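You operate a simulated robot arm through the tools that you are given. There is no shell and no other tool.

The job below is to be done with a simulated robot arm. You get a single attempt, and the scene is never put back.

## Task
Put things in order on the top of the beige drawer chest. At the end: the red plug from the top of the beige drawer chest stands where the small roller stood; the felt pad stands on top of the orange bundle; the small roller stands where the blue jar stood; the blue jar stands on top of the silver tin (marked "POLISH"); whatever was shut is shut again. Leave all else as you found it, and nothing knocked over.

The check looks at the end state, three seconds after you hand in, the way a careful person would. Anything else that was tipped, shoved, dropped, spilled or broken makes it a failure.

## Robot
A 7-joint arm with a two-finger parallel gripper, fixed in place. Base frame: the origin is at the foot of the arm, x ahead of it, y to its left, z up; the work surface is at about z = 0. Units: m, degrees, N and s.
With the tool pointing down near the work surface it reaches from about 0.22 to 0.58 m from the base axis. Its first joint turns from -66.0 to 66.0 degrees. Payload 2.5 kg.
The tool frame sits at the grasp point between the pads (the TCP): z along the fingers, y along the line on which they close. The tips reach 0.023 m beyond it. The gripper opens to 0.094 m. The fingers are 0.038 m wide and 0.01 m thick; the gripper's body (0.054 by 0.096 m) begins 0.039 m behind the TCP.
Orientation is that of the tool frame in the base frame, as [roll, pitch, yaw] about the fixed x, y, z axes, in that order (R = Rz(yaw) Ry(pitch) Rx(roll)). With the fingers straight down and closing along the base's y, the tool's x points along the base's -x, its y along +y and its z along -z.

## Interface
- The arm moves only by the tool play_rows. Its argument "commands" is a list of rows, each an object of numbers (a shift or turn left out is 0, a gripper value left out holds the last): "dx", "dy", "dz": the shift along the tool's x, y, z in m; "ax", "ay", "az": the turn, a rotation vector about the tool's x, y, z in degrees; "grip": the finger opening in m, from 0 to 0.094. In form: [{"dx": .., "dy": .., "dz": .., "ax": .., "ay": .., "az": .., "grip": ..}, ...]. A call has 1 to 20 rows; each row shifts and turns the commanded pose from where the row before left it, along the tool's axes as they then stand. Each row takes 0.2 s and may step no farther than 0.05 m and 8.6 degrees from the row before; otherwise, or with a gripper value out of range, the whole call is refused. Where a pose cannot be reached the arm comes as near as it can. A force on the tool above 40 N (or 10 N above the force at the start of the call, whichever is more), or a blocked arm, ends the call early, and 0.2 s more pass. Each finger travels about 0.108 m/s and halts on what it meets, pressing with about 32 N; the grip force reading is that of the motor and also rises with nothing between the fingers. The clock runs only during rows and for 0.2 s after the last one: add rows that do not move to give the fingers time. It gives the time, the measured TCP pose, the force on the tool (base axes), the opening and the grip force at its end, in the units of the frame above (readings bear some noise), with the torque about the TCP (base axes, N m) and any sound that the robot's microphone picked up.
- Cameras (640 x 400 px; columns grow to the right, rows downward): "scene" is fixed at [0.1201, -0.4131, 0.5357]; the picture's right is [0.80, -0.59, 0.00], its down [-0.39, -0.53, -0.76] and it looks along [0.45, 0.61, -0.65] (base axes); focal length 309 px, centre (320, 200). "wrist" rides on the gripper at [0.086, 0.016, -0.075] in the tool frame; the picture's right is [-0.18, 0.98, 0.00], its down [-0.58, -0.11, -0.81] and it looks along [-0.79, -0.15, 0.59] (tool axes); focal length 243 px, centre (320, 200). There is no depth. A picture from a camera that has moved, and an enlarged one, comes with that camera's place and axes in the base frame and with its lens.
- get_image(camera): a new picture of that camera. No time passes.
- inspect(camera, box): a new picture of the part [left, top, right, bottom] of that camera's present view, enlarged. No time passes.
- finish_job(): hands the job in; it is judged then, once.

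Nothing tells you positions but the pictures and the camera data. Unless the task says otherwise, let go and move clear before handing in.

The tools are called after "Call:" by a JSON object that holds its "fn" and its "kwargs". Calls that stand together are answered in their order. play_rows: Moves the arm, as the interface text tells. Its arguments: {"type":"object","properties":{"commands":{"type":"array"}},"required":["commands"]} The other tools are called the same way: get_image (camera) takes a picture; inspect (camera, box) takes an enlarged picture of a part of a camera's view; finish_job () hands the job in.

At the start:

```text
time: 0.0
eef_pos: [0.3987, -0.0057, 0.2717]
ee_rot: [180.0, 0.1, -180.0]
contact_force: [0.4, -0.9, -1.0]
torque: [0.01, 0.03, 0.0]
grip_width: 0.0938
finger_force: 0.1
```

scene: 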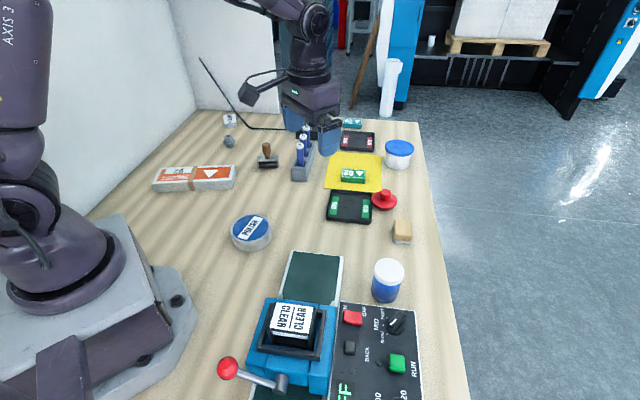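
wrist: 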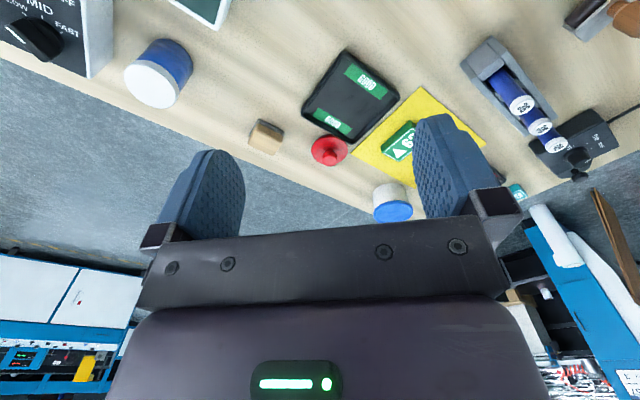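

I see a wooden-looking top with a tin marked POLISH, a blue/white jar, a red plug-like object, a felt-like tan block, an orange bundle and some other items. I'll look closer at the pictures before moving anything.

Call:
{"fn": "inspect", "kwargs": {"camera": "scene", "box": [280, 100, 460, 220]}}

Call:
{"fn": "inspect", "kwargs": {"camera": "scene", "box": [130, 90, 320, 220]}}

Call:
{"fn": "inspect", "kwargs": {"camera": "scene", "box": [210, 200, 450, 400]}}

Call:
{"fn": "inspect", "kwargs": {"camera": "wrist", "box": [100, 0, 640, 240]}}

```text
3.33 times, centred on (370, 160) of scene
camera zoom: at [0.1201, -0.4131, 0.5357], right [0.8, -0.59, 0.0], down [-0.39, -0.53, -0.76], along [0.45, 0.61, -0.65], focal length 1031 px, centre (153, 333)
```

zoom: 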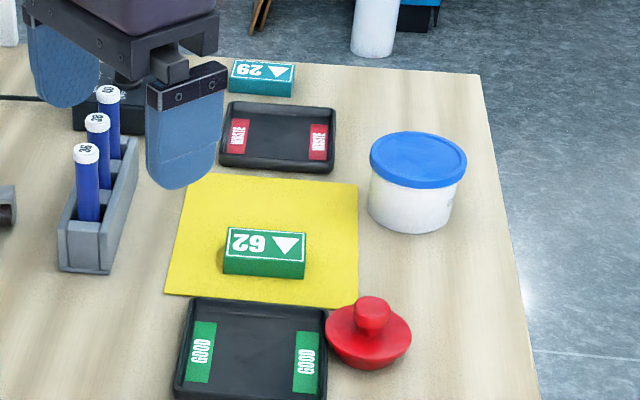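

```text
3.08 times, centred on (225, 155) of scene
camera zoom: at [0.1201, -0.4131, 0.5357], right [0.8, -0.59, 0.0], down [-0.39, -0.53, -0.76], along [0.45, 0.61, -0.65], focal length 951 px, centre (612, 338)
```

zoom: 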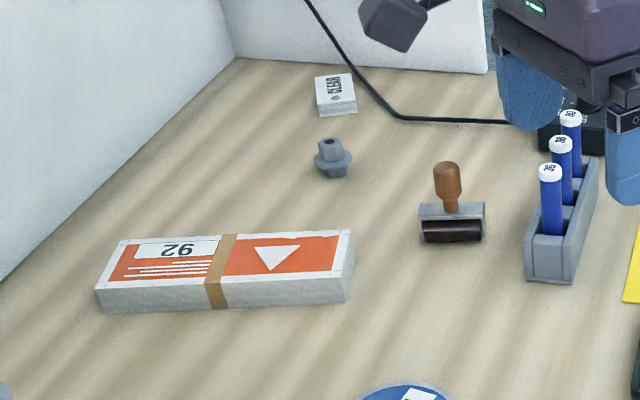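

```text
2.00 times, centred on (330, 300) of scene
camera zoom: at [0.1201, -0.4131, 0.5357], right [0.8, -0.59, 0.0], down [-0.39, -0.53, -0.76], along [0.45, 0.61, -0.65], focal length 618 px, centre (300, 0)
```

zoom: 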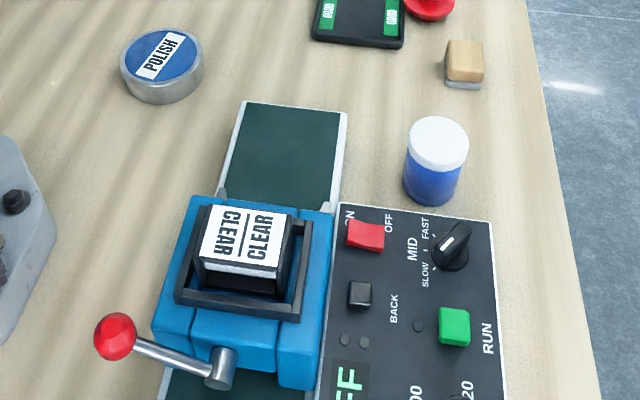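

```text
1.19 times, centred on (370, 120) of wrist
camera zoom: at [0.3121, 0.0106, 0.3461], right [0.18, 0.98, 0.0], down [0.58, -0.11, 0.81], along [0.79, -0.15, -0.59], focal length 288 px, centre (261, 295)
```

zoom: 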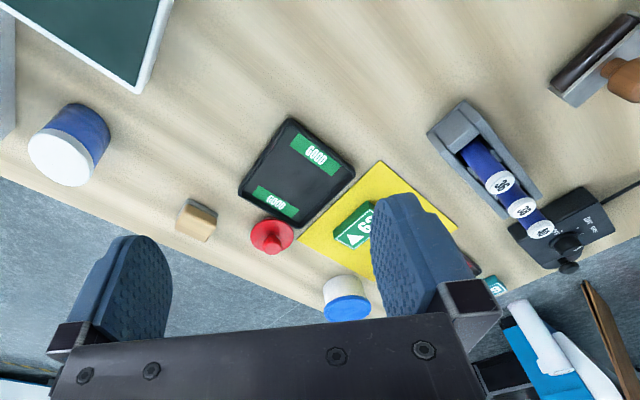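

The arm's gripper is up in the middle, and the blue-bodied jar with the white lid, the tan/grey pad, the red knobbed plug, the roller with the brown handle, the orange "92" bundle and the POLISH tin are all on the same top. I'll zoom in on the relevant ones before moving.

Call:
{"fn": "inspect", "kwargs": {"camera": "scene", "box": [360, 180, 424, 250]}}

Call:
{"fn": "inspect", "kwargs": {"camera": "wrist", "box": [230, 40, 430, 180]}}

Call:
{"fn": "inspect", "kwargs": {"camera": "wrist", "box": [0, 0, 220, 130]}}

Call:
{"fn": "inspect", "kwargs": {"camera": "scene", "box": [240, 130, 320, 190]}}

Call:
{"fn": "inspect", "kwargs": {"camera": "scene", "box": [140, 150, 250, 210]}}

Call:
{"fn": "inspect", "kwargs": {"camera": "scene", "box": [340, 240, 440, 330]}}

```text
5.71 times, centred on (392, 215) of scene
camera zoom: at [0.1201, -0.4131, 0.5357], right [0.8, -0.59, 0.0], down [-0.39, -0.53, -0.76], along [0.45, 0.61, -0.65], focal length 1767 px, centre (-91, 114)
```

zoom: 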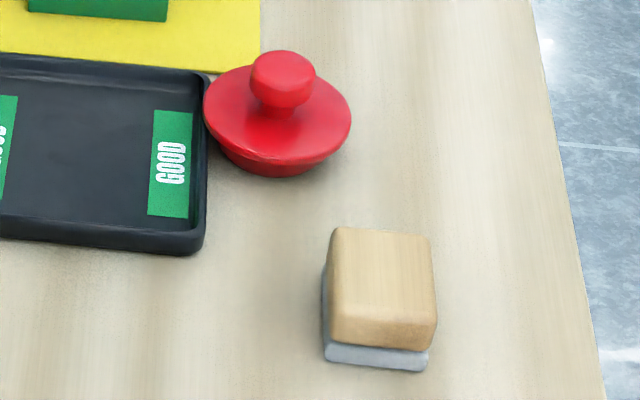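

```text
2.86 times, centred on (330, 110) of wrist
camera zoom: at [0.3121, 0.0106, 0.3461], right [0.18, 0.98, 0.0], down [0.58, -0.11, 0.81], along [0.79, -0.15, -0.59], focal length 693 px, centre (291, 457)
```

zoom: 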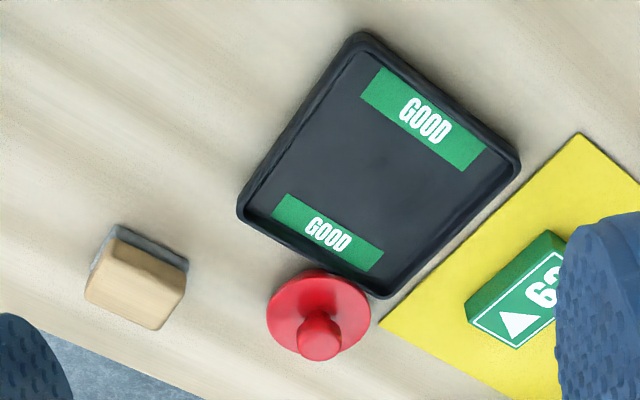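

```text
2.91 times, centred on (110, 65) of wrist
camera zoom: at [0.3121, 0.0106, 0.3461], right [0.18, 0.98, 0.0], down [0.58, -0.11, 0.81], along [0.79, -0.15, -0.59], focal length 706 px, centre (931, 593)
```

zoom: 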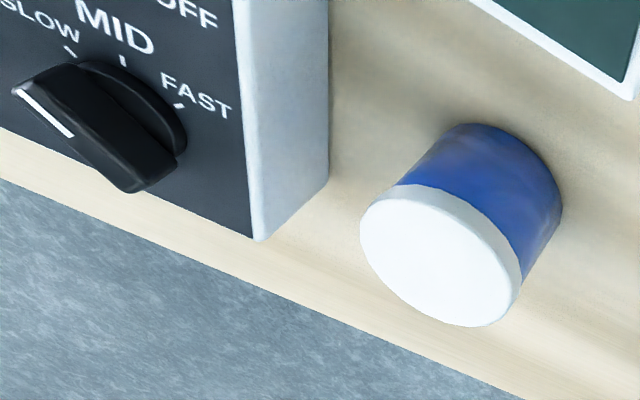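

```text
6.67 times, centred on (280, 160) of scene
camera zoom: at [0.1201, -0.4131, 0.5357], right [0.8, -0.59, 0.0], down [-0.39, -0.53, -0.76], along [0.45, 0.61, -0.65], focal length 2061 px, centre (587, 467)
```

zoom: 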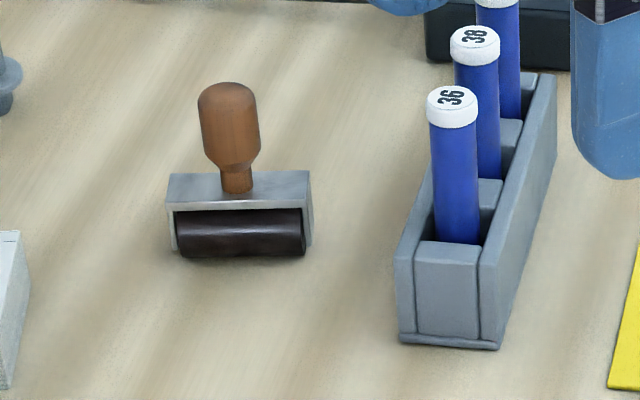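

```text
5.82 times, centred on (195, 180) of scene
camera zoom: at [0.1201, -0.4131, 0.5357], right [0.8, -0.59, 0.0], down [-0.39, -0.53, -0.76], along [0.45, 0.61, -0.65], focal length 1799 px, centre (1047, 316)
```

zoom: 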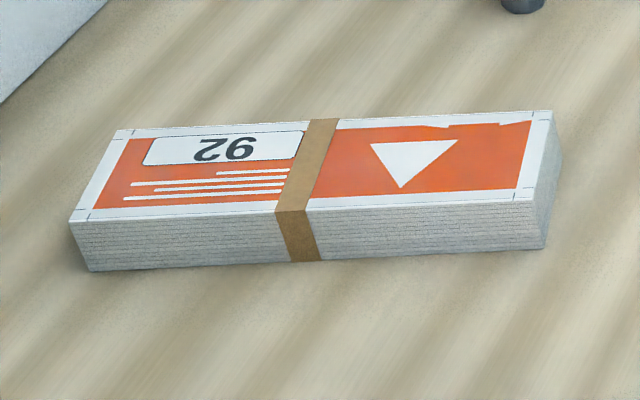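

```text
4.44 times, centred on (390, 285) of scene
camera zoom: at [0.1201, -0.4131, 0.5357], right [0.8, -0.59, 0.0], down [-0.39, -0.53, -0.76], along [0.45, 0.61, -0.65], focal length 1374 px, centre (9, -178)
```

zoom: 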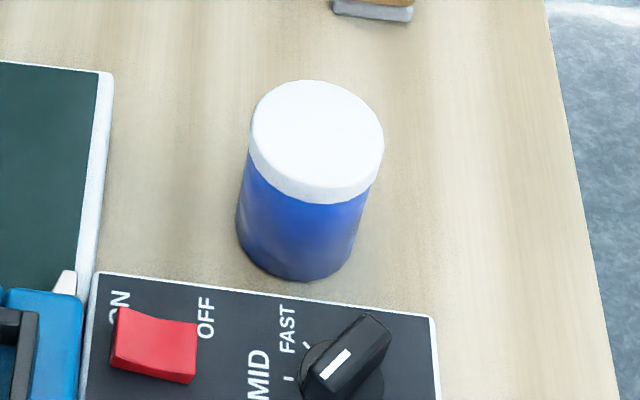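

The blue jar (white lid) stands at about (0.427, −0.211), about 0.067 m tall, with the control panel's edge about 4 cm behind it; the tin is at about (0.28, 0.08), the roller at (0.457, 0.307), the plug at (0.614, −0.027), the pad at (0.56, −0.13) and the bundle at (0.256, 0.359). I'll start by hovering above the jar and checking with the wrist camera.

Call:
{"fn": "play_rows", "kwargs": {"commands": [{"dx": -0.005, "dy": -0.035, "dz": 0.01}, {"dx": -0.005, "dy": -0.035, "dz": 0.015, "grip": 0.084}, {"dx": -0.005, "dy": -0.035, "dz": 0.02}, {"dx": -0.005, "dy": -0.035, "dz": 0.02}, {"dx": -0.005, "dy": -0.035, "dz": 0.02}, {"dx": -0.003, "dy": -0.03, "dz": 0.017}, {}]}}

Call:
{"fn": "get_image", "kwargs": {"camera": "wrist"}}

Call:
{"fn": "get_image", "kwargs": {"camera": "scene"}}

```text
time: 1.6
eef_pos: [0.4288, -0.2087, 0.1713]
ee_rot: [180.0, 0.1, -180.0]
contact_force: [-0.6, 0.4, -0.9]
torque: [0.02, -0.01, -0.01]
grip_width: 0.084
finger_force: 0.1
```

```text
taken
camera wrist: at [0.3419, -0.1923, 0.2449], right [0.18, 0.98, 0.0], down [0.58, -0.11, 0.81], along [0.79, -0.15, -0.59], focal length 243 px, centre (320, 200)
```

wrist: 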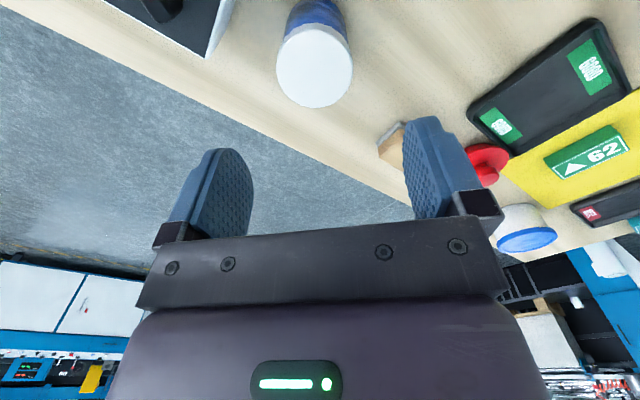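

```text
taken
```

scene: 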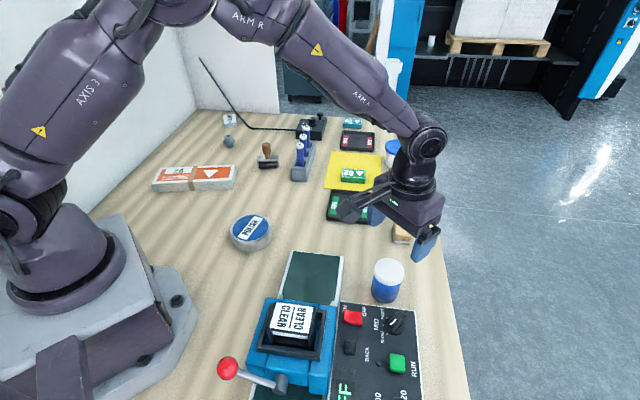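

The jar's white lid is visible just under the fingers' line. I'll zoom in to fix its exact place.

Call:
{"fn": "inspect", "kwargs": {"camera": "wrist", "box": [180, 0, 400, 137]}}

Call:
{"fn": "inspect", "kwargs": {"camera": "scene", "box": [340, 160, 460, 320]}}

```text
2.91 times, centred on (290, 68) of wrist
camera zoom: at [0.3419, -0.1923, 0.2449], right [0.18, 0.98, 0.0], down [0.58, -0.11, 0.81], along [0.79, -0.15, -0.59], focal length 706 px, centre (407, 582)
```

zoom: 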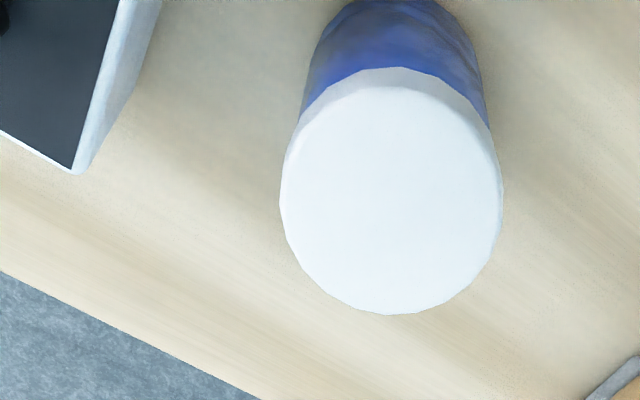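

```text
2.50 times, centred on (400, 240) of scene
camera zoom: at [0.1201, -0.4131, 0.5357], right [0.8, -0.59, 0.0], down [-0.39, -0.53, -0.76], along [0.45, 0.61, -0.65], focal length 773 px, centre (120, 100)
```

zoom: 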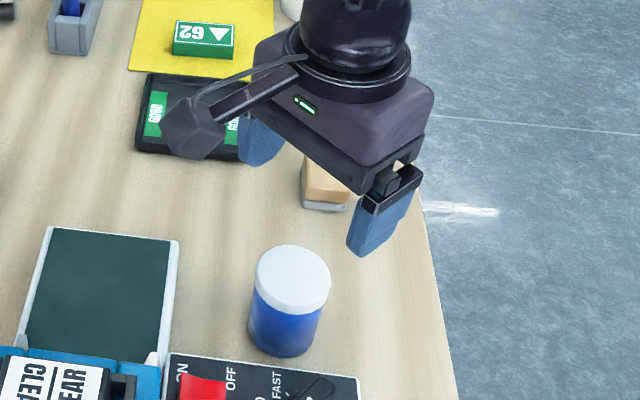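

The jar's axis comes out at about (0.425, −0.2115), about 0.055 m across. I'll centre on it, descend to grip the body low, and close.

Call:
{"fn": "play_rows", "kwargs": {"commands": [{"dx": 0.004, "dy": -0.003, "dz": 0.0}, {"dz": 0.03}, {"dz": 0.03}, {"dz": 0.03}, {"dz": 0.025}, {"dz": 0.018}, {}]}}

Call:
{"fn": "get_image", "kwargs": {"camera": "wrist"}}

Call:
{"fn": "inspect", "kwargs": {"camera": "scene", "box": [320, 180, 480, 340]}}

```text
time: 3.2
eef_pos: [0.4246, -0.2141, 0.0352]
ee_rot: [-180.0, 0.0, -180.0]
contact_force: [-0.5, -0.4, 0.0]
torque: [0.0, 0.02, 0.0]
grip_width: 0.0838
finger_force: 0.1
```

```text
taken
camera wrist: at [0.3375, -0.1972, 0.1102], right [0.18, 0.98, 0.0], down [0.58, -0.11, 0.81], along [0.79, -0.15, -0.59], focal length 243 px, centre (320, 200)
```

wrist: 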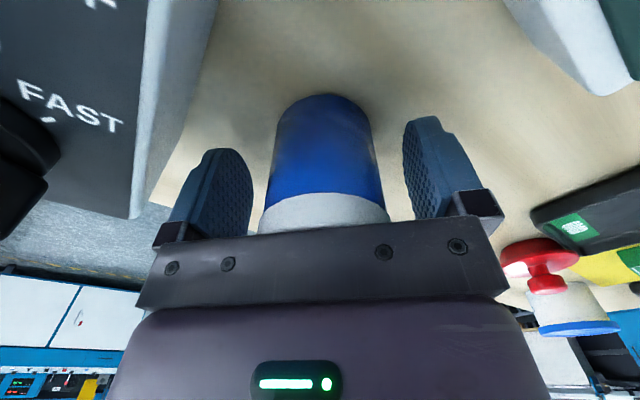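

```text
2.50 times, centred on (400, 260) of scene
camera zoom: at [0.1201, -0.4131, 0.5357], right [0.8, -0.59, 0.0], down [-0.39, -0.53, -0.76], along [0.45, 0.61, -0.65], focal length 773 px, centre (120, 50)
```

zoom: 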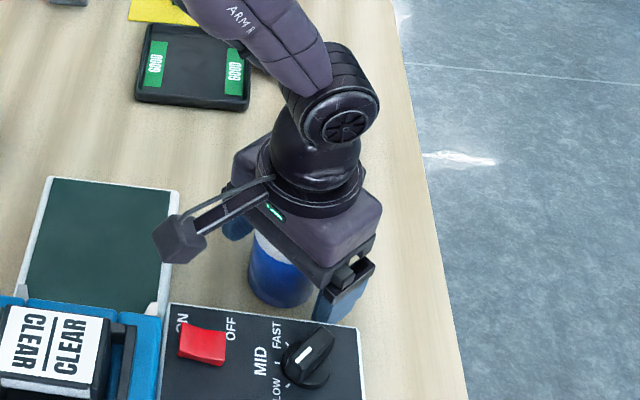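

The jar sits between the fingers, slightly nearer the left one, with clearance from the panel. I'll close on it and lift straight up.

Call:
{"fn": "play_rows", "kwargs": {"commands": [{"grip": 0.04}, {}, {}]}}

```text
time: 4.0
eef_pos: [0.4246, -0.2136, 0.0362]
ee_rot: [-180.0, -0.1, -180.0]
contact_force: [-0.8, 0.2, 0.6]
torque: [-0.03, -0.03, -0.01]
grip_width: 0.0528
finger_force: 31.4
```

The jar is gripped (0.053 m). I'll lift it and check the tin's position in the scene view.

Call:
{"fn": "play_rows", "kwargs": {"commands": [{"dz": -0.015}, {"dz": -0.03}, {"dz": -0.035}, {"dz": -0.035}, {}]}}

Call:
{"fn": "inspect", "kwargs": {"camera": "scene", "box": [210, 195, 290, 265]}}

Call:
{"fn": "get_image", "kwargs": {"camera": "wrist"}}

```text
time: 5.2
eef_pos: [0.422, -0.2134, 0.1512]
ee_rot: [-180.0, 0.0, 179.9]
contact_force: [0.2, 0.4, -1.1]
torque: [-0.04, -0.01, 0.02]
grip_width: 0.0525
finger_force: 32.2
```

```text
5.71 times, centred on (250, 230) of scene
camera zoom: at [0.1201, -0.4131, 0.5357], right [0.8, -0.59, 0.0], down [-0.39, -0.53, -0.76], along [0.45, 0.61, -0.65], focal length 1767 px, centre (720, 29)
```

zoom: 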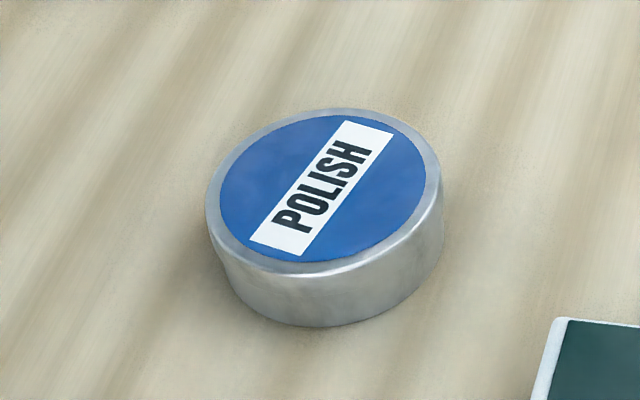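

```text
taken
camera wrist: at [0.3362, -0.1968, 0.2263], right [0.18, 0.98, 0.0], down [0.58, -0.11, 0.81], along [0.79, -0.15, -0.59], focal length 243 px, centre (320, 200)
```

wrist: 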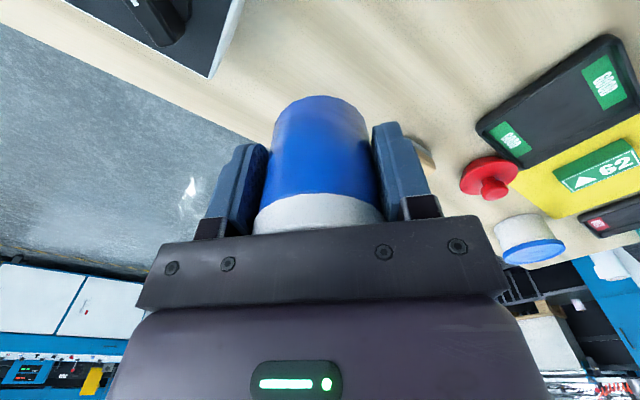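

The jar is held cleanly and clear of everything. The tin's axis is at about (0.283, 0.076), its top about 0.03 m high, so I'll carry the jar over there at height, moving sideways first.

Call:
{"fn": "play_rows", "kwargs": {"commands": [{"dy": 0.03}, {"dy": 0.04}, {"dy": 0.04}, {"dy": 0.04, "dx": 0.005}, {"dy": 0.03, "dx": 0.02}, {"dy": 0.03, "dx": 0.03}, {"dy": 0.03, "dx": 0.03}, {"dy": 0.03, "dx": 0.03}, {"dy": 0.0197, "dx": 0.0255}, {}]}}

Call:
{"fn": "get_image", "kwargs": {"camera": "wrist"}}

Call:
{"fn": "inspect", "kwargs": {"camera": "scene", "box": [180, 120, 340, 280]}}

```text
time: 7.4
eef_pos: [0.2841, 0.0758, 0.1487]
ee_rot: [-180.0, -0.1, -180.0]
contact_force: [-0.4, 0.1, -1.5]
torque: [-0.03, 0.06, -0.04]
grip_width: 0.0528
finger_force: 31.9
```

```text
taken
camera wrist: at [0.1967, 0.0923, 0.2237], right [0.18, 0.98, 0.0], down [0.58, -0.11, 0.81], along [0.79, -0.15, -0.59], focal length 243 px, centre (320, 200)
```

wrist: 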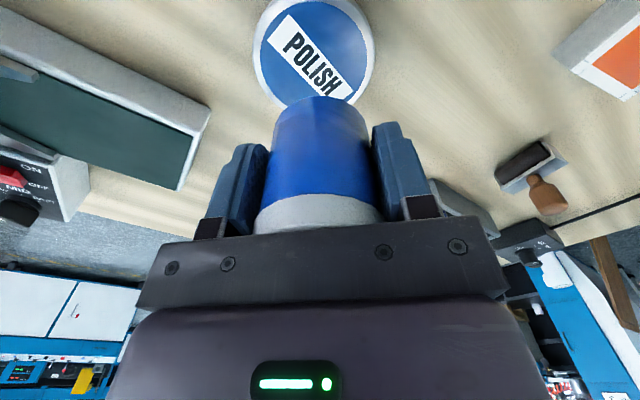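

```text
2.50 times, centred on (260, 200) of scene
camera zoom: at [0.1201, -0.4131, 0.5357], right [0.8, -0.59, 0.0], down [-0.39, -0.53, -0.76], along [0.45, 0.61, -0.65], focal length 773 px, centre (470, 200)
```

zoom: 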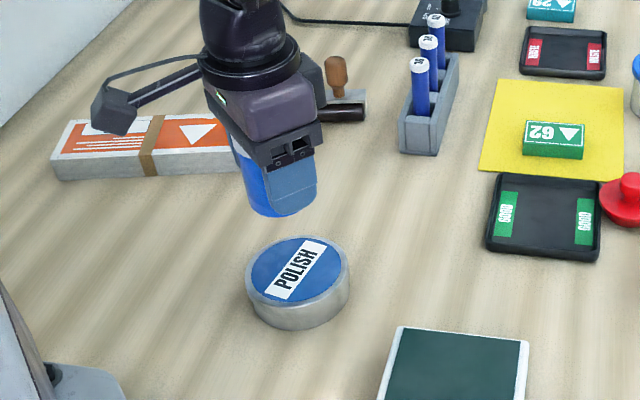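

The jar hangs over the tin. I'll zoom to confirm how the two line up before lowering.

Call:
{"fn": "inspect", "kwargs": {"camera": "wrist", "box": [230, 0, 400, 110]}}

```text
3.64 times, centred on (315, 55) of wrist
camera zoom: at [0.1967, 0.0923, 0.2237], right [0.18, 0.98, 0.0], down [0.58, -0.11, 0.81], along [0.79, -0.15, -0.59], focal length 882 px, centre (338, 727)
```

zoom: 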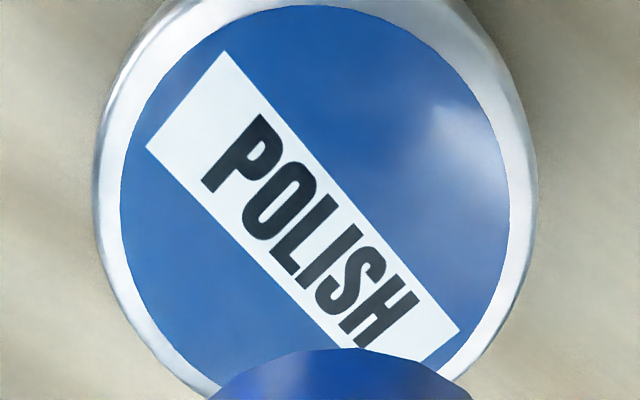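

The tin's centre comes out a touch nearer the base than the TCP; I'll shift 4 mm and lower to just above the tin's top.

Call:
{"fn": "play_rows", "kwargs": {"commands": [{"dx": 0.004, "dy": -0.002}, {"dz": 0.025}, {"dz": 0.025}, {"dz": 0.02}, {}]}}

Call:
{"fn": "inspect", "kwargs": {"camera": "scene", "box": [200, 170, 310, 270]}}

Call:
{"fn": "get_image", "kwargs": {"camera": "wrist"}}

```text
time: 8.6
eef_pos: [0.2781, 0.0747, 0.0804]
ee_rot: [179.9, 0.1, -179.9]
contact_force: [-0.1, 0.3, -2.0]
torque: [-0.03, -0.03, -0.02]
grip_width: 0.0525
finger_force: 32.4
```

```text
4.00 times, centred on (255, 220) of scene
camera zoom: at [0.1201, -0.4131, 0.5357], right [0.8, -0.59, 0.0], down [-0.39, -0.53, -0.76], along [0.45, 0.61, -0.65], focal length 1237 px, centre (580, 120)
```

zoom: 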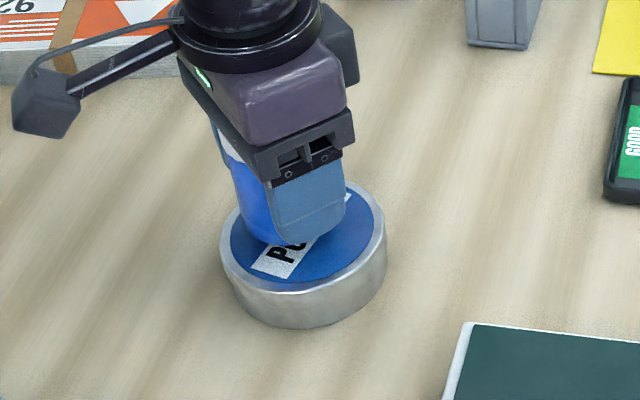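

```text
taken
camera wrist: at [0.1927, 0.0917, 0.1551], right [0.18, 0.98, 0.0], down [0.58, -0.11, 0.81], along [0.79, -0.15, -0.59], focal length 243 px, centre (320, 200)
```

wrist: 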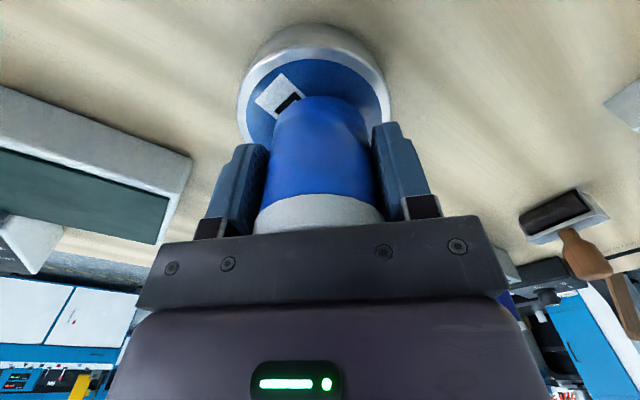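

The jar's underside is now about a centimetre above the lid. I'll lower in small steps, watching the force.

Call:
{"fn": "play_rows", "kwargs": {"commands": [{"dz": 0.004}, {"dz": 0.003}, {"dz": 0.002}, {}]}}

Call:
{"fn": "get_image", "kwargs": {"camera": "wrist"}}

```text
time: 9.6
eef_pos: [0.2786, 0.075, 0.0714]
ee_rot: [-180.0, -0.1, 179.9]
contact_force: [0.2, 0.9, -1.2]
torque: [0.01, 0.01, 0.0]
grip_width: 0.0526
finger_force: 31.9
```

```text
taken
camera wrist: at [0.1912, 0.0911, 0.1464], right [0.18, 0.98, 0.0], down [0.58, -0.11, 0.81], along [0.79, -0.15, -0.59], focal length 243 px, centre (320, 200)
```

wrist: 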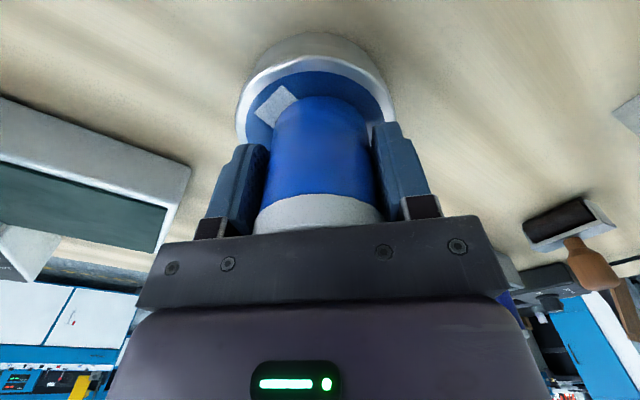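

Call:
{"fn": "play_rows", "kwargs": {"commands": [{"dz": 0.0015}, {"dz": 0.0015}, {}]}}

```text
time: 10.4
eef_pos: [0.2777, 0.0742, 0.0686]
ee_rot: [-179.9, 0.0, -179.9]
contact_force: [-5.6, 1.5, 29.0]
torque: [-0.02, -0.02, -0.02]
grip_width: 0.0529
finger_force: 31.7
```

The jar has touched down (29 N up). I'll ease off about a millimetre, then open slowly.

Call:
{"fn": "play_rows", "kwargs": {"commands": [{"dz": -0.001}, {}]}}

```text
time: 11.0
eef_pos: [0.2784, 0.0728, 0.0714]
ee_rot: [180.0, 0.0, -180.0]
contact_force: [-0.1, 0.2, -2.3]
torque: [0.01, 0.03, 0.0]
grip_width: 0.0531
finger_force: 31.9
```

Call:
{"fn": "play_rows", "kwargs": {"commands": [{"dz": 0.0006}, {"grip": 0.06}, {"grip": 0.07}, {"grip": 0.08}, {}]}}

Call:
{"fn": "get_image", "kwargs": {"camera": "wrist"}}

Call:
{"fn": "inspect", "kwargs": {"camera": "scene", "box": [200, 170, 310, 270]}}

```text
time: 12.2
eef_pos: [0.2774, 0.0736, 0.0694]
ee_rot: [-179.9, 0.0, -179.9]
contact_force: [-0.4, 0.1, -0.2]
torque: [-0.01, 0.0, 0.04]
grip_width: 0.0799
finger_force: 0.0
```

```text
taken
camera wrist: at [0.1915, 0.0905, 0.1447], right [0.18, 0.98, 0.0], down [0.58, -0.11, 0.81], along [0.79, -0.15, -0.59], focal length 243 px, centre (320, 200)
```

wrist: 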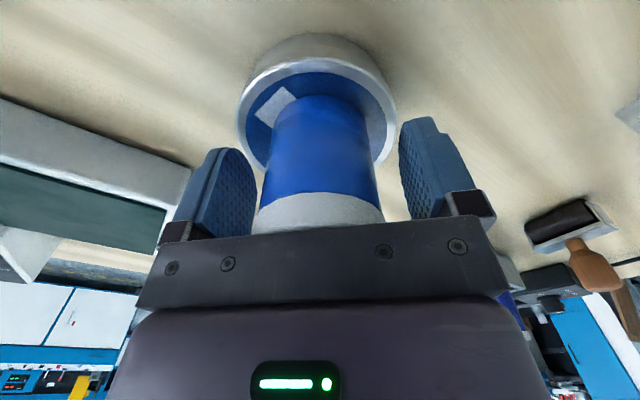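

```text
4.00 times, centred on (255, 220) of scene
camera zoom: at [0.1201, -0.4131, 0.5357], right [0.8, -0.59, 0.0], down [-0.39, -0.53, -0.76], along [0.45, 0.61, -0.65], focal length 1237 px, centre (580, 120)
```

zoom: 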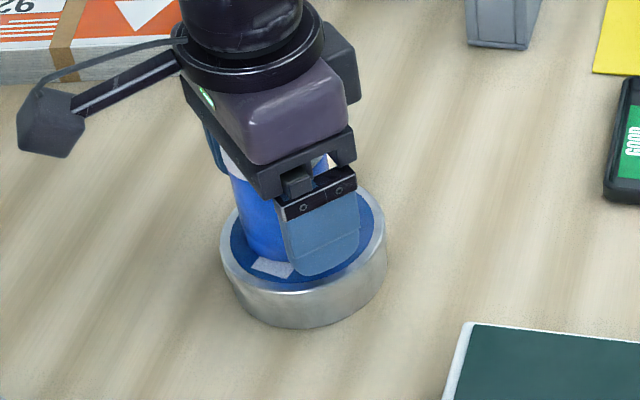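

The jar is released and stands on the tin. I'll rise straight up and go over toward the roller for a close look.

Call:
{"fn": "play_rows", "kwargs": {"commands": [{"dz": -0.02}, {"dz": -0.035}, {"dz": -0.04}, {"dz": -0.035}, {}]}}

Call:
{"fn": "inspect", "kwargs": {"camera": "scene", "box": [200, 130, 330, 270]}}

Call:
{"fn": "get_image", "kwargs": {"camera": "wrist"}}

```text
time: 13.4
eef_pos: [0.279, 0.0755, 0.1976]
ee_rot: [180.0, 0.0, -180.0]
contact_force: [-0.2, 0.3, -0.1]
torque: [-0.03, 0.0, -0.01]
grip_width: 0.0798
finger_force: 0.0
```

```text
2.86 times, centred on (265, 200) of scene
camera zoom: at [0.1201, -0.4131, 0.5357], right [0.8, -0.59, 0.0], down [-0.39, -0.53, -0.76], along [0.45, 0.61, -0.65], focal length 883 px, centre (477, 200)
```

zoom: 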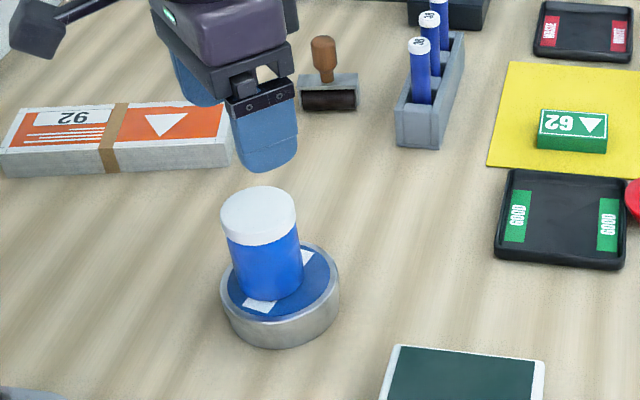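

```text
taken
camera wrist: at [0.1931, 0.0916, 0.2734], right [0.18, 0.98, 0.0], down [0.58, -0.11, 0.81], along [0.79, -0.15, -0.59], focal length 243 px, centre (320, 200)
```

wrist: 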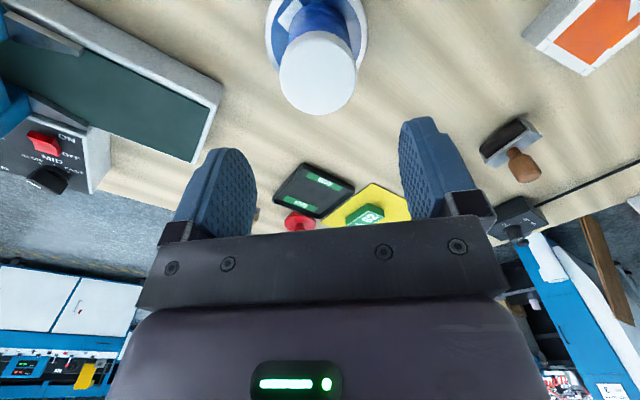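

The jar stands centred on the tin. Now I'll move to hover near the roller at about (0.44, 0.305) at z = 0.2.

Call:
{"fn": "play_rows", "kwargs": {"commands": [{"dy": 0.035, "dx": -0.025}, {"dy": 0.04, "dx": -0.028}, {"dy": 0.04, "dx": -0.028}, {"dy": 0.04, "dx": -0.028}, {"dy": 0.04, "dx": -0.028}, {"dy": 0.035, "dx": -0.025}, {}]}}

Call:
{"fn": "get_image", "kwargs": {"camera": "wrist"}}

Call:
{"fn": "inspect", "kwargs": {"camera": "wrist", "box": [220, 0, 440, 137]}}

```text
time: 15.0
eef_pos: [0.4379, 0.3047, 0.1998]
ee_rot: [-179.9, -0.1, -180.0]
contact_force: [0.4, -0.6, 0.5]
torque: [0.01, 0.01, 0.0]
grip_width: 0.08
finger_force: 0.1
```

```text
taken
camera wrist: at [0.351, 0.3215, 0.275], right [0.18, 0.98, 0.0], down [0.58, -0.11, 0.81], along [0.79, -0.15, -0.59], focal length 243 px, centre (320, 200)
```

wrist: 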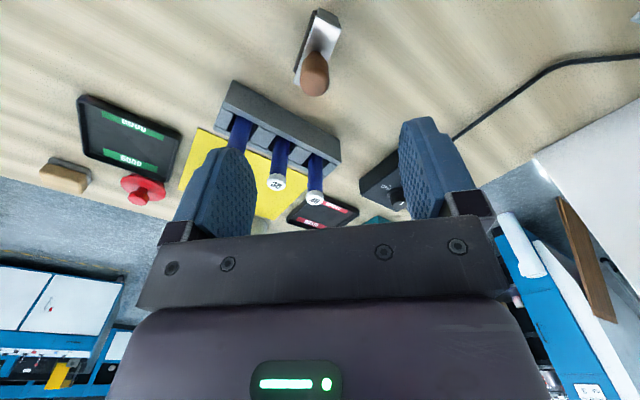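

```text
2.91 times, centred on (330, 68) of wrist
camera zoom: at [0.351, 0.3215, 0.275], right [0.18, 0.98, 0.0], down [0.58, -0.11, 0.81], along [0.79, -0.15, -0.59], focal length 706 px, centre (291, 582)
```

zoom: 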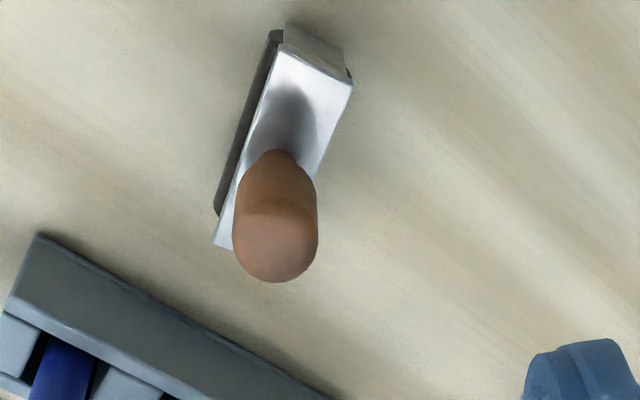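

The roller's handle is at about (0.4525, 0.296), holder top about 0.033 m high and handle top about 0.08 m; the tube rack is about 6 cm away. I'll align and come down partway for another check.

Call:
{"fn": "play_rows", "kwargs": {"commands": [{"dx": -0.012, "dy": -0.0085, "grip": 0.06}, {"dz": 0.03}, {"dz": 0.03}, {}]}}

Call:
{"fn": "get_image", "kwargs": {"camera": "wrist"}}

Call:
{"fn": "inspect", "kwargs": {"camera": "scene", "box": [220, 100, 360, 200]}}

```text
time: 16.0
eef_pos: [0.4509, 0.2965, 0.1388]
ee_rot: [-180.0, 0.0, -179.9]
contact_force: [0.5, 0.2, -0.1]
torque: [-0.01, -0.02, 0.06]
grip_width: 0.0598
finger_force: 0.0
```

```text
taken
camera wrist: at [0.3638, 0.3131, 0.214], right [0.18, 0.98, 0.0], down [0.58, -0.11, 0.81], along [0.79, -0.15, -0.59], focal length 243 px, centre (320, 200)
```

wrist: 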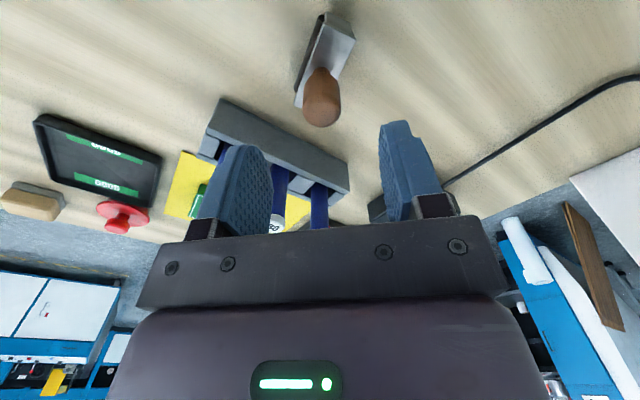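

```text
4.00 times, centred on (290, 150) of scene
camera zoom: at [0.1201, -0.4131, 0.5357], right [0.8, -0.59, 0.0], down [-0.39, -0.53, -0.76], along [0.45, 0.61, -0.65], focal length 1237 px, centre (440, 400)
```

zoom: 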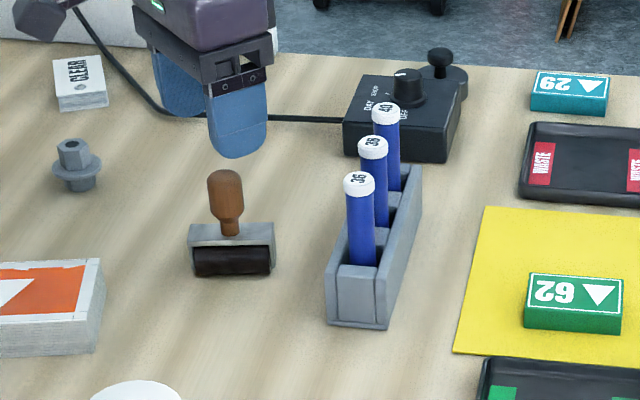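

The handle is centred between the fingers. I'll descend to TCP z ≈ 0.063.

Call:
{"fn": "play_rows", "kwargs": {"commands": [{"dz": 0.025}, {"dz": 0.025}, {"dz": 0.018}, {"dz": 0.008}, {}]}}

Call:
{"fn": "get_image", "kwargs": {"camera": "wrist"}}

Call:
{"fn": "inspect", "kwargs": {"camera": "scene", "box": [220, 100, 360, 200]}}

```text
time: 17.2
eef_pos: [0.4495, 0.2968, 0.0619]
ee_rot: [180.0, 0.0, 179.9]
contact_force: [-0.2, 0.1, 0.1]
torque: [-0.06, -0.01, 0.02]
grip_width: 0.0602
finger_force: 0.1
```

```text
taken
camera wrist: at [0.3636, 0.3141, 0.1377], right [0.18, 0.98, 0.0], down [0.58, -0.11, 0.81], along [0.79, -0.15, -0.59], focal length 243 px, centre (320, 200)
```

wrist: 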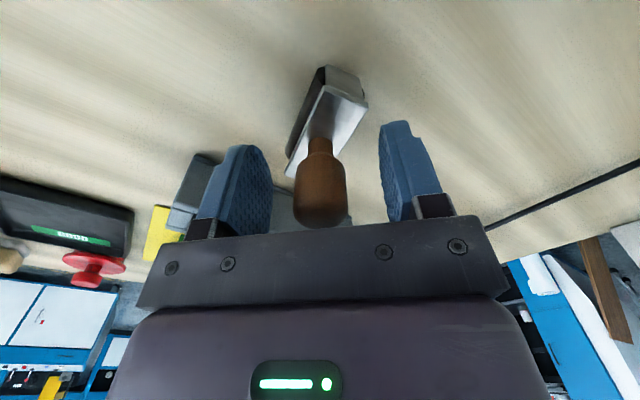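

```text
4.00 times, centred on (290, 150) of scene
camera zoom: at [0.1201, -0.4131, 0.5357], right [0.8, -0.59, 0.0], down [-0.39, -0.53, -0.76], along [0.45, 0.61, -0.65], focal length 1237 px, centre (440, 400)
```

zoom: 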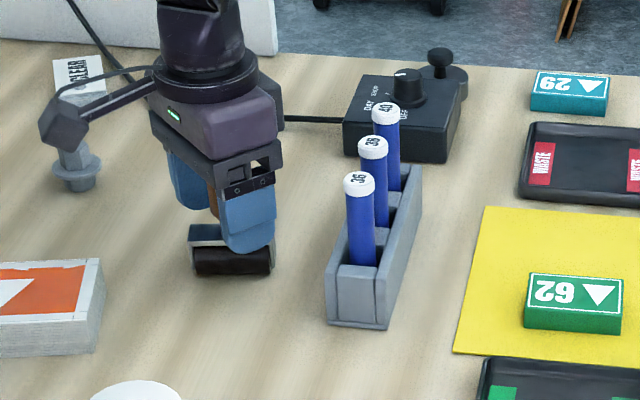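

The handle is centred with the pads alongside it, tips just above the holder. Closing now.

Call:
{"fn": "play_rows", "kwargs": {"commands": [{"grip": 0.045}, {"grip": 0.03}, {"grip": 0.01}, {}, {}]}}

Call:
{"fn": "get_image", "kwargs": {"camera": "wrist"}}

```text
time: 18.4
eef_pos: [0.4491, 0.2985, 0.0625]
ee_rot: [-179.9, -0.1, -180.0]
contact_force: [0.4, 0.6, 0.1]
torque: [0.01, -0.08, 0.02]
grip_width: 0.0244
finger_force: 32.2
```

```text
taken
camera wrist: at [0.3637, 0.3141, 0.138], right [0.18, 0.98, 0.0], down [0.58, -0.11, 0.81], along [0.79, -0.15, -0.59], focal length 243 px, centre (320, 200)
```

wrist: 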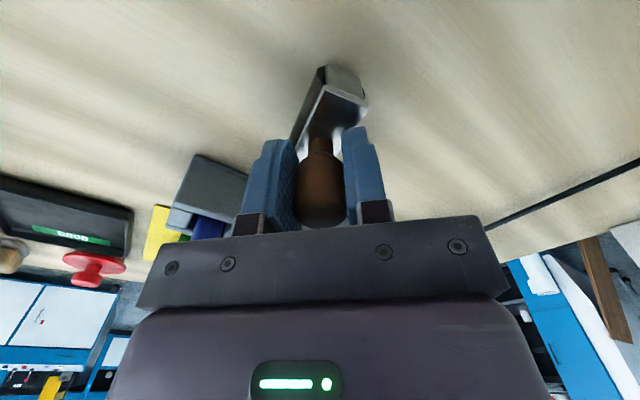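

The handle is gripped at 0.024 m. I'll lift straight up to clear the tubes (about 0.10 m tall) and check the hold.

Call:
{"fn": "play_rows", "kwargs": {"commands": [{"dz": -0.015}, {"dz": -0.03}, {"dz": -0.035}, {"dz": -0.035}, {"dz": -0.025}, {}]}}

Call:
{"fn": "get_image", "kwargs": {"camera": "wrist"}}

Call:
{"fn": "inspect", "kwargs": {"camera": "scene", "box": [220, 60, 360, 200]}}

```text
time: 19.8
eef_pos: [0.4508, 0.2934, 0.2037]
ee_rot: [180.0, 0.0, 180.0]
contact_force: [-0.2, 0.8, -2.8]
torque: [0.01, 0.02, -0.01]
grip_width: 0.0243
finger_force: 31.9
```

```text
taken
camera wrist: at [0.3648, 0.3102, 0.2789], right [0.18, 0.98, 0.0], down [0.58, -0.11, 0.81], along [0.79, -0.15, -0.59], focal length 243 px, centre (320, 200)
```

wrist: 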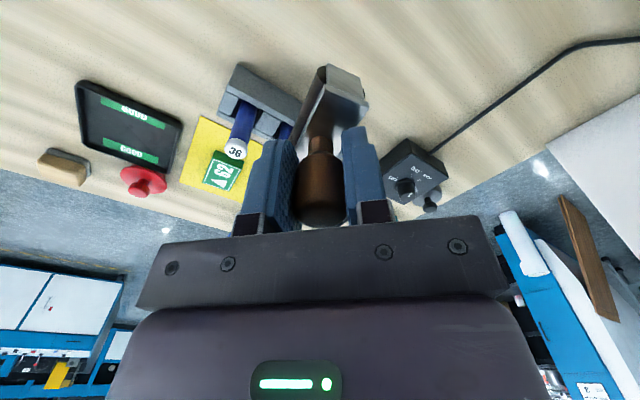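

```text
2.86 times, centred on (290, 130) of scene
camera zoom: at [0.1201, -0.4131, 0.5357], right [0.8, -0.59, 0.0], down [-0.39, -0.53, -0.76], along [0.45, 0.61, -0.65], focal length 883 px, centre (406, 400)
```

zoom: 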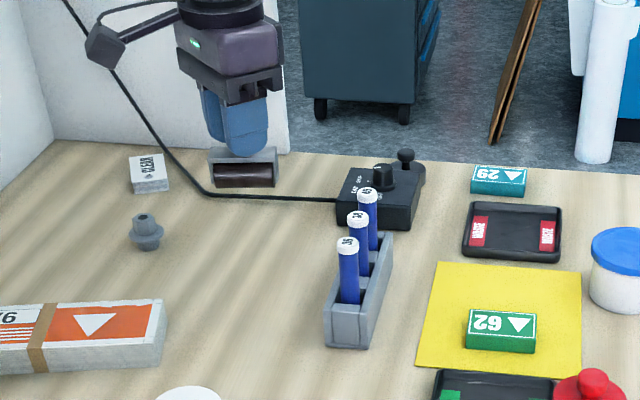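

The roller hangs straight and well clear. I'll carry it at z ≈ 0.2, swinging in to x ≈ 0.40 to stay off the tubes, over to the jar's old spot.

Call:
{"fn": "play_rows", "kwargs": {"commands": [{"dx": 0.0125, "dy": -0.025}, {"dx": 0.0125, "dy": -0.035}, {"dx": 0.0125, "dy": -0.04}, {"dx": 0.0125, "dy": -0.04}, {"dy": -0.04}, {"dy": -0.04}, {"dy": -0.04}, {"dy": -0.04}, {"dy": -0.04}, {"dy": -0.04}, {"dx": -0.005, "dy": -0.04}, {"dx": -0.005, "dy": -0.04}, {"dx": -0.005, "dy": -0.03}, {"dx": -0.0055, "dy": -0.0192}, {}]}}

Call:
{"fn": "get_image", "kwargs": {"camera": "wrist"}}

Call:
{"fn": "inspect", "kwargs": {"camera": "scene", "box": [320, 140, 480, 320]}}

```text
time: 23.0
eef_pos: [0.4209, -0.2156, 0.2043]
ee_rot: [180.0, 0.0, 179.9]
contact_force: [0.3, 0.8, -3.2]
torque: [0.0, 0.01, 0.04]
grip_width: 0.024
finger_force: 32.3
```

```text
taken
camera wrist: at [0.335, -0.1987, 0.279], right [0.18, 0.98, 0.0], down [0.58, -0.11, 0.81], along [0.79, -0.15, -0.59], focal length 243 px, centre (320, 200)
```

wrist: 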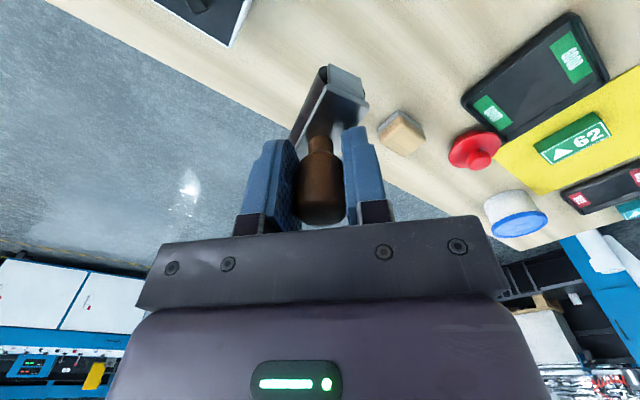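

```text
2.22 times, centred on (400, 230) of scene
camera zoom: at [0.1201, -0.4131, 0.5357], right [0.8, -0.59, 0.0], down [-0.39, -0.53, -0.76], along [0.45, 0.61, -0.65], focal length 687 px, centre (142, 133)
```

zoom: 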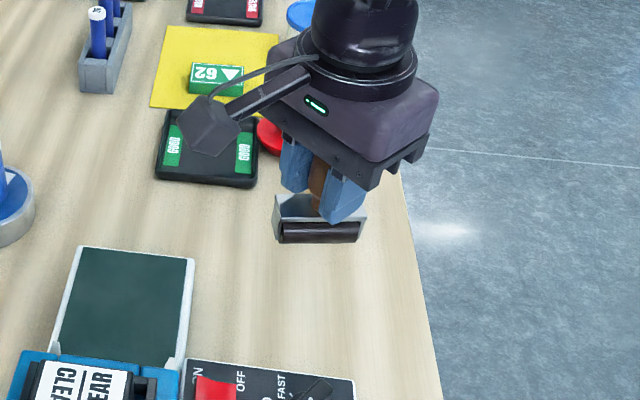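

Above the old jar spot. I'll lower the roller to about a centimetre above the surface.

Call:
{"fn": "play_rows", "kwargs": {"commands": [{"dz": 0.03}, {"dz": 0.035}, {"dz": 0.03}, {"dz": 0.02}, {"dz": 0.015}, {}]}}

Call:
{"fn": "inspect", "kwargs": {"camera": "scene", "box": [320, 200, 460, 320]}}

Call:
{"fn": "get_image", "kwargs": {"camera": "wrist"}}

```text
time: 24.4
eef_pos: [0.4228, -0.2164, 0.0736]
ee_rot: [179.9, 0.0, 180.0]
contact_force: [-0.1, -0.3, -1.9]
torque: [-0.05, 0.01, 0.01]
grip_width: 0.0246
finger_force: 32.2
```

```text
3.33 times, centred on (390, 260) of scene
camera zoom: at [0.1201, -0.4131, 0.5357], right [0.8, -0.59, 0.0], down [-0.39, -0.53, -0.76], along [0.45, 0.61, -0.65], focal length 1031 px, centre (87, 0)
```

zoom: 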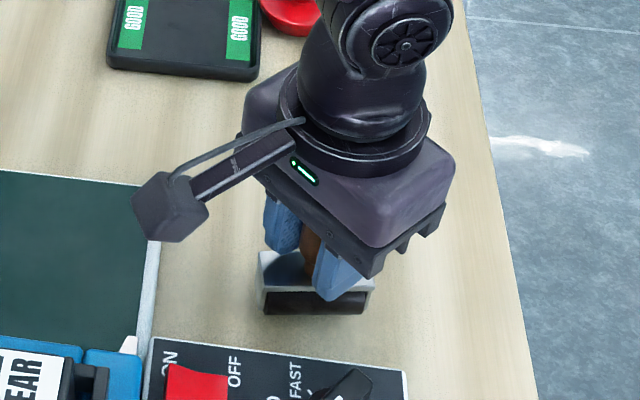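

```text
taken
camera wrist: at [0.3354, -0.1994, 0.1488], right [0.18, 0.98, 0.0], down [0.58, -0.11, 0.81], along [0.79, -0.15, -0.59], focal length 243 px, centre (320, 200)
```

wrist: 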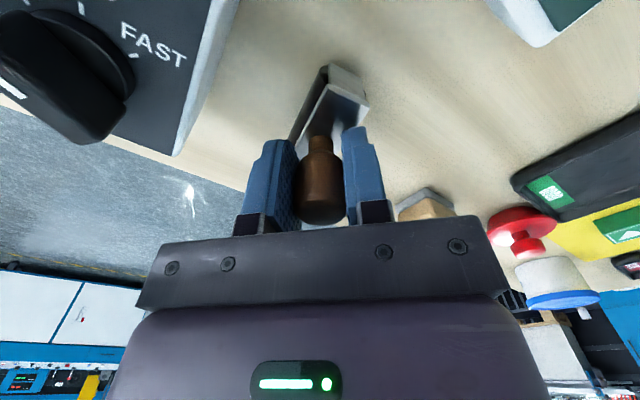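

About a centimetre to go and it is level. I'll nudge 2 mm and lower in small steps, watching the force.

Call:
{"fn": "play_rows", "kwargs": {"commands": [{"dx": -0.002, "dy": 0.002}, {"dz": 0.004}, {"dz": 0.003}, {"dz": 0.0015}, {}]}}

```text
time: 25.6
eef_pos: [0.4244, -0.2116, 0.0649]
ee_rot: [-180.0, -0.1, -179.9]
contact_force: [-0.4, 0.1, -0.5]
torque: [0.0, -0.05, 0.01]
grip_width: 0.0247
finger_force: 32.0
```

Call:
{"fn": "play_rows", "kwargs": {"commands": [{"dz": 0.001}, {"dz": 0.001}, {}]}}

```text
time: 26.4
eef_pos: [0.4257, -0.2128, 0.065]
ee_rot: [-179.9, 0.2, -179.9]
contact_force: [-4.6, 1.4, 25.7]
torque: [-0.11, -0.05, 0.07]
grip_width: 0.0245
finger_force: 32.4
```

Touchdown. I'll ease off slightly and open the fingers.

Call:
{"fn": "play_rows", "kwargs": {"commands": [{"dz": -0.0007}, {}, {"grip": 0.032}, {"grip": 0.045}, {"grip": 0.055}, {}]}}

Call:
{"fn": "get_image", "kwargs": {"camera": "wrist"}}

Call:
{"fn": "inspect", "kwargs": {"camera": "scene", "box": [320, 200, 460, 320]}}

```text
time: 27.8
eef_pos: [0.4245, -0.2133, 0.064]
ee_rot: [180.0, 0.0, 180.0]
contact_force: [-0.3, 0.9, -0.2]
torque: [0.01, -0.01, -0.03]
grip_width: 0.055
finger_force: 0.1
```

```text
taken
camera wrist: at [0.3382, -0.1959, 0.1391], right [0.18, 0.98, 0.0], down [0.58, -0.11, 0.81], along [0.79, -0.15, -0.59], focal length 243 px, centre (320, 200)
```

wrist: 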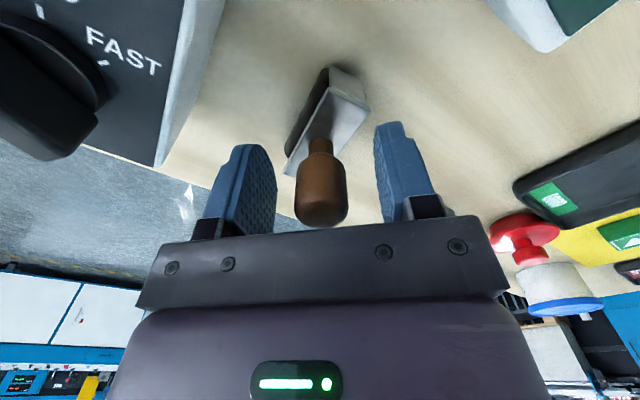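

```text
3.33 times, centred on (390, 260) of scene
camera zoom: at [0.1201, -0.4131, 0.5357], right [0.8, -0.59, 0.0], down [-0.39, -0.53, -0.76], along [0.45, 0.61, -0.65], focal length 1031 px, centre (87, 0)
```

zoom: 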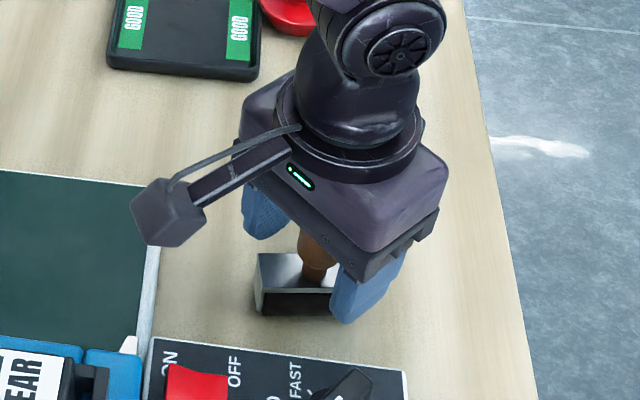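

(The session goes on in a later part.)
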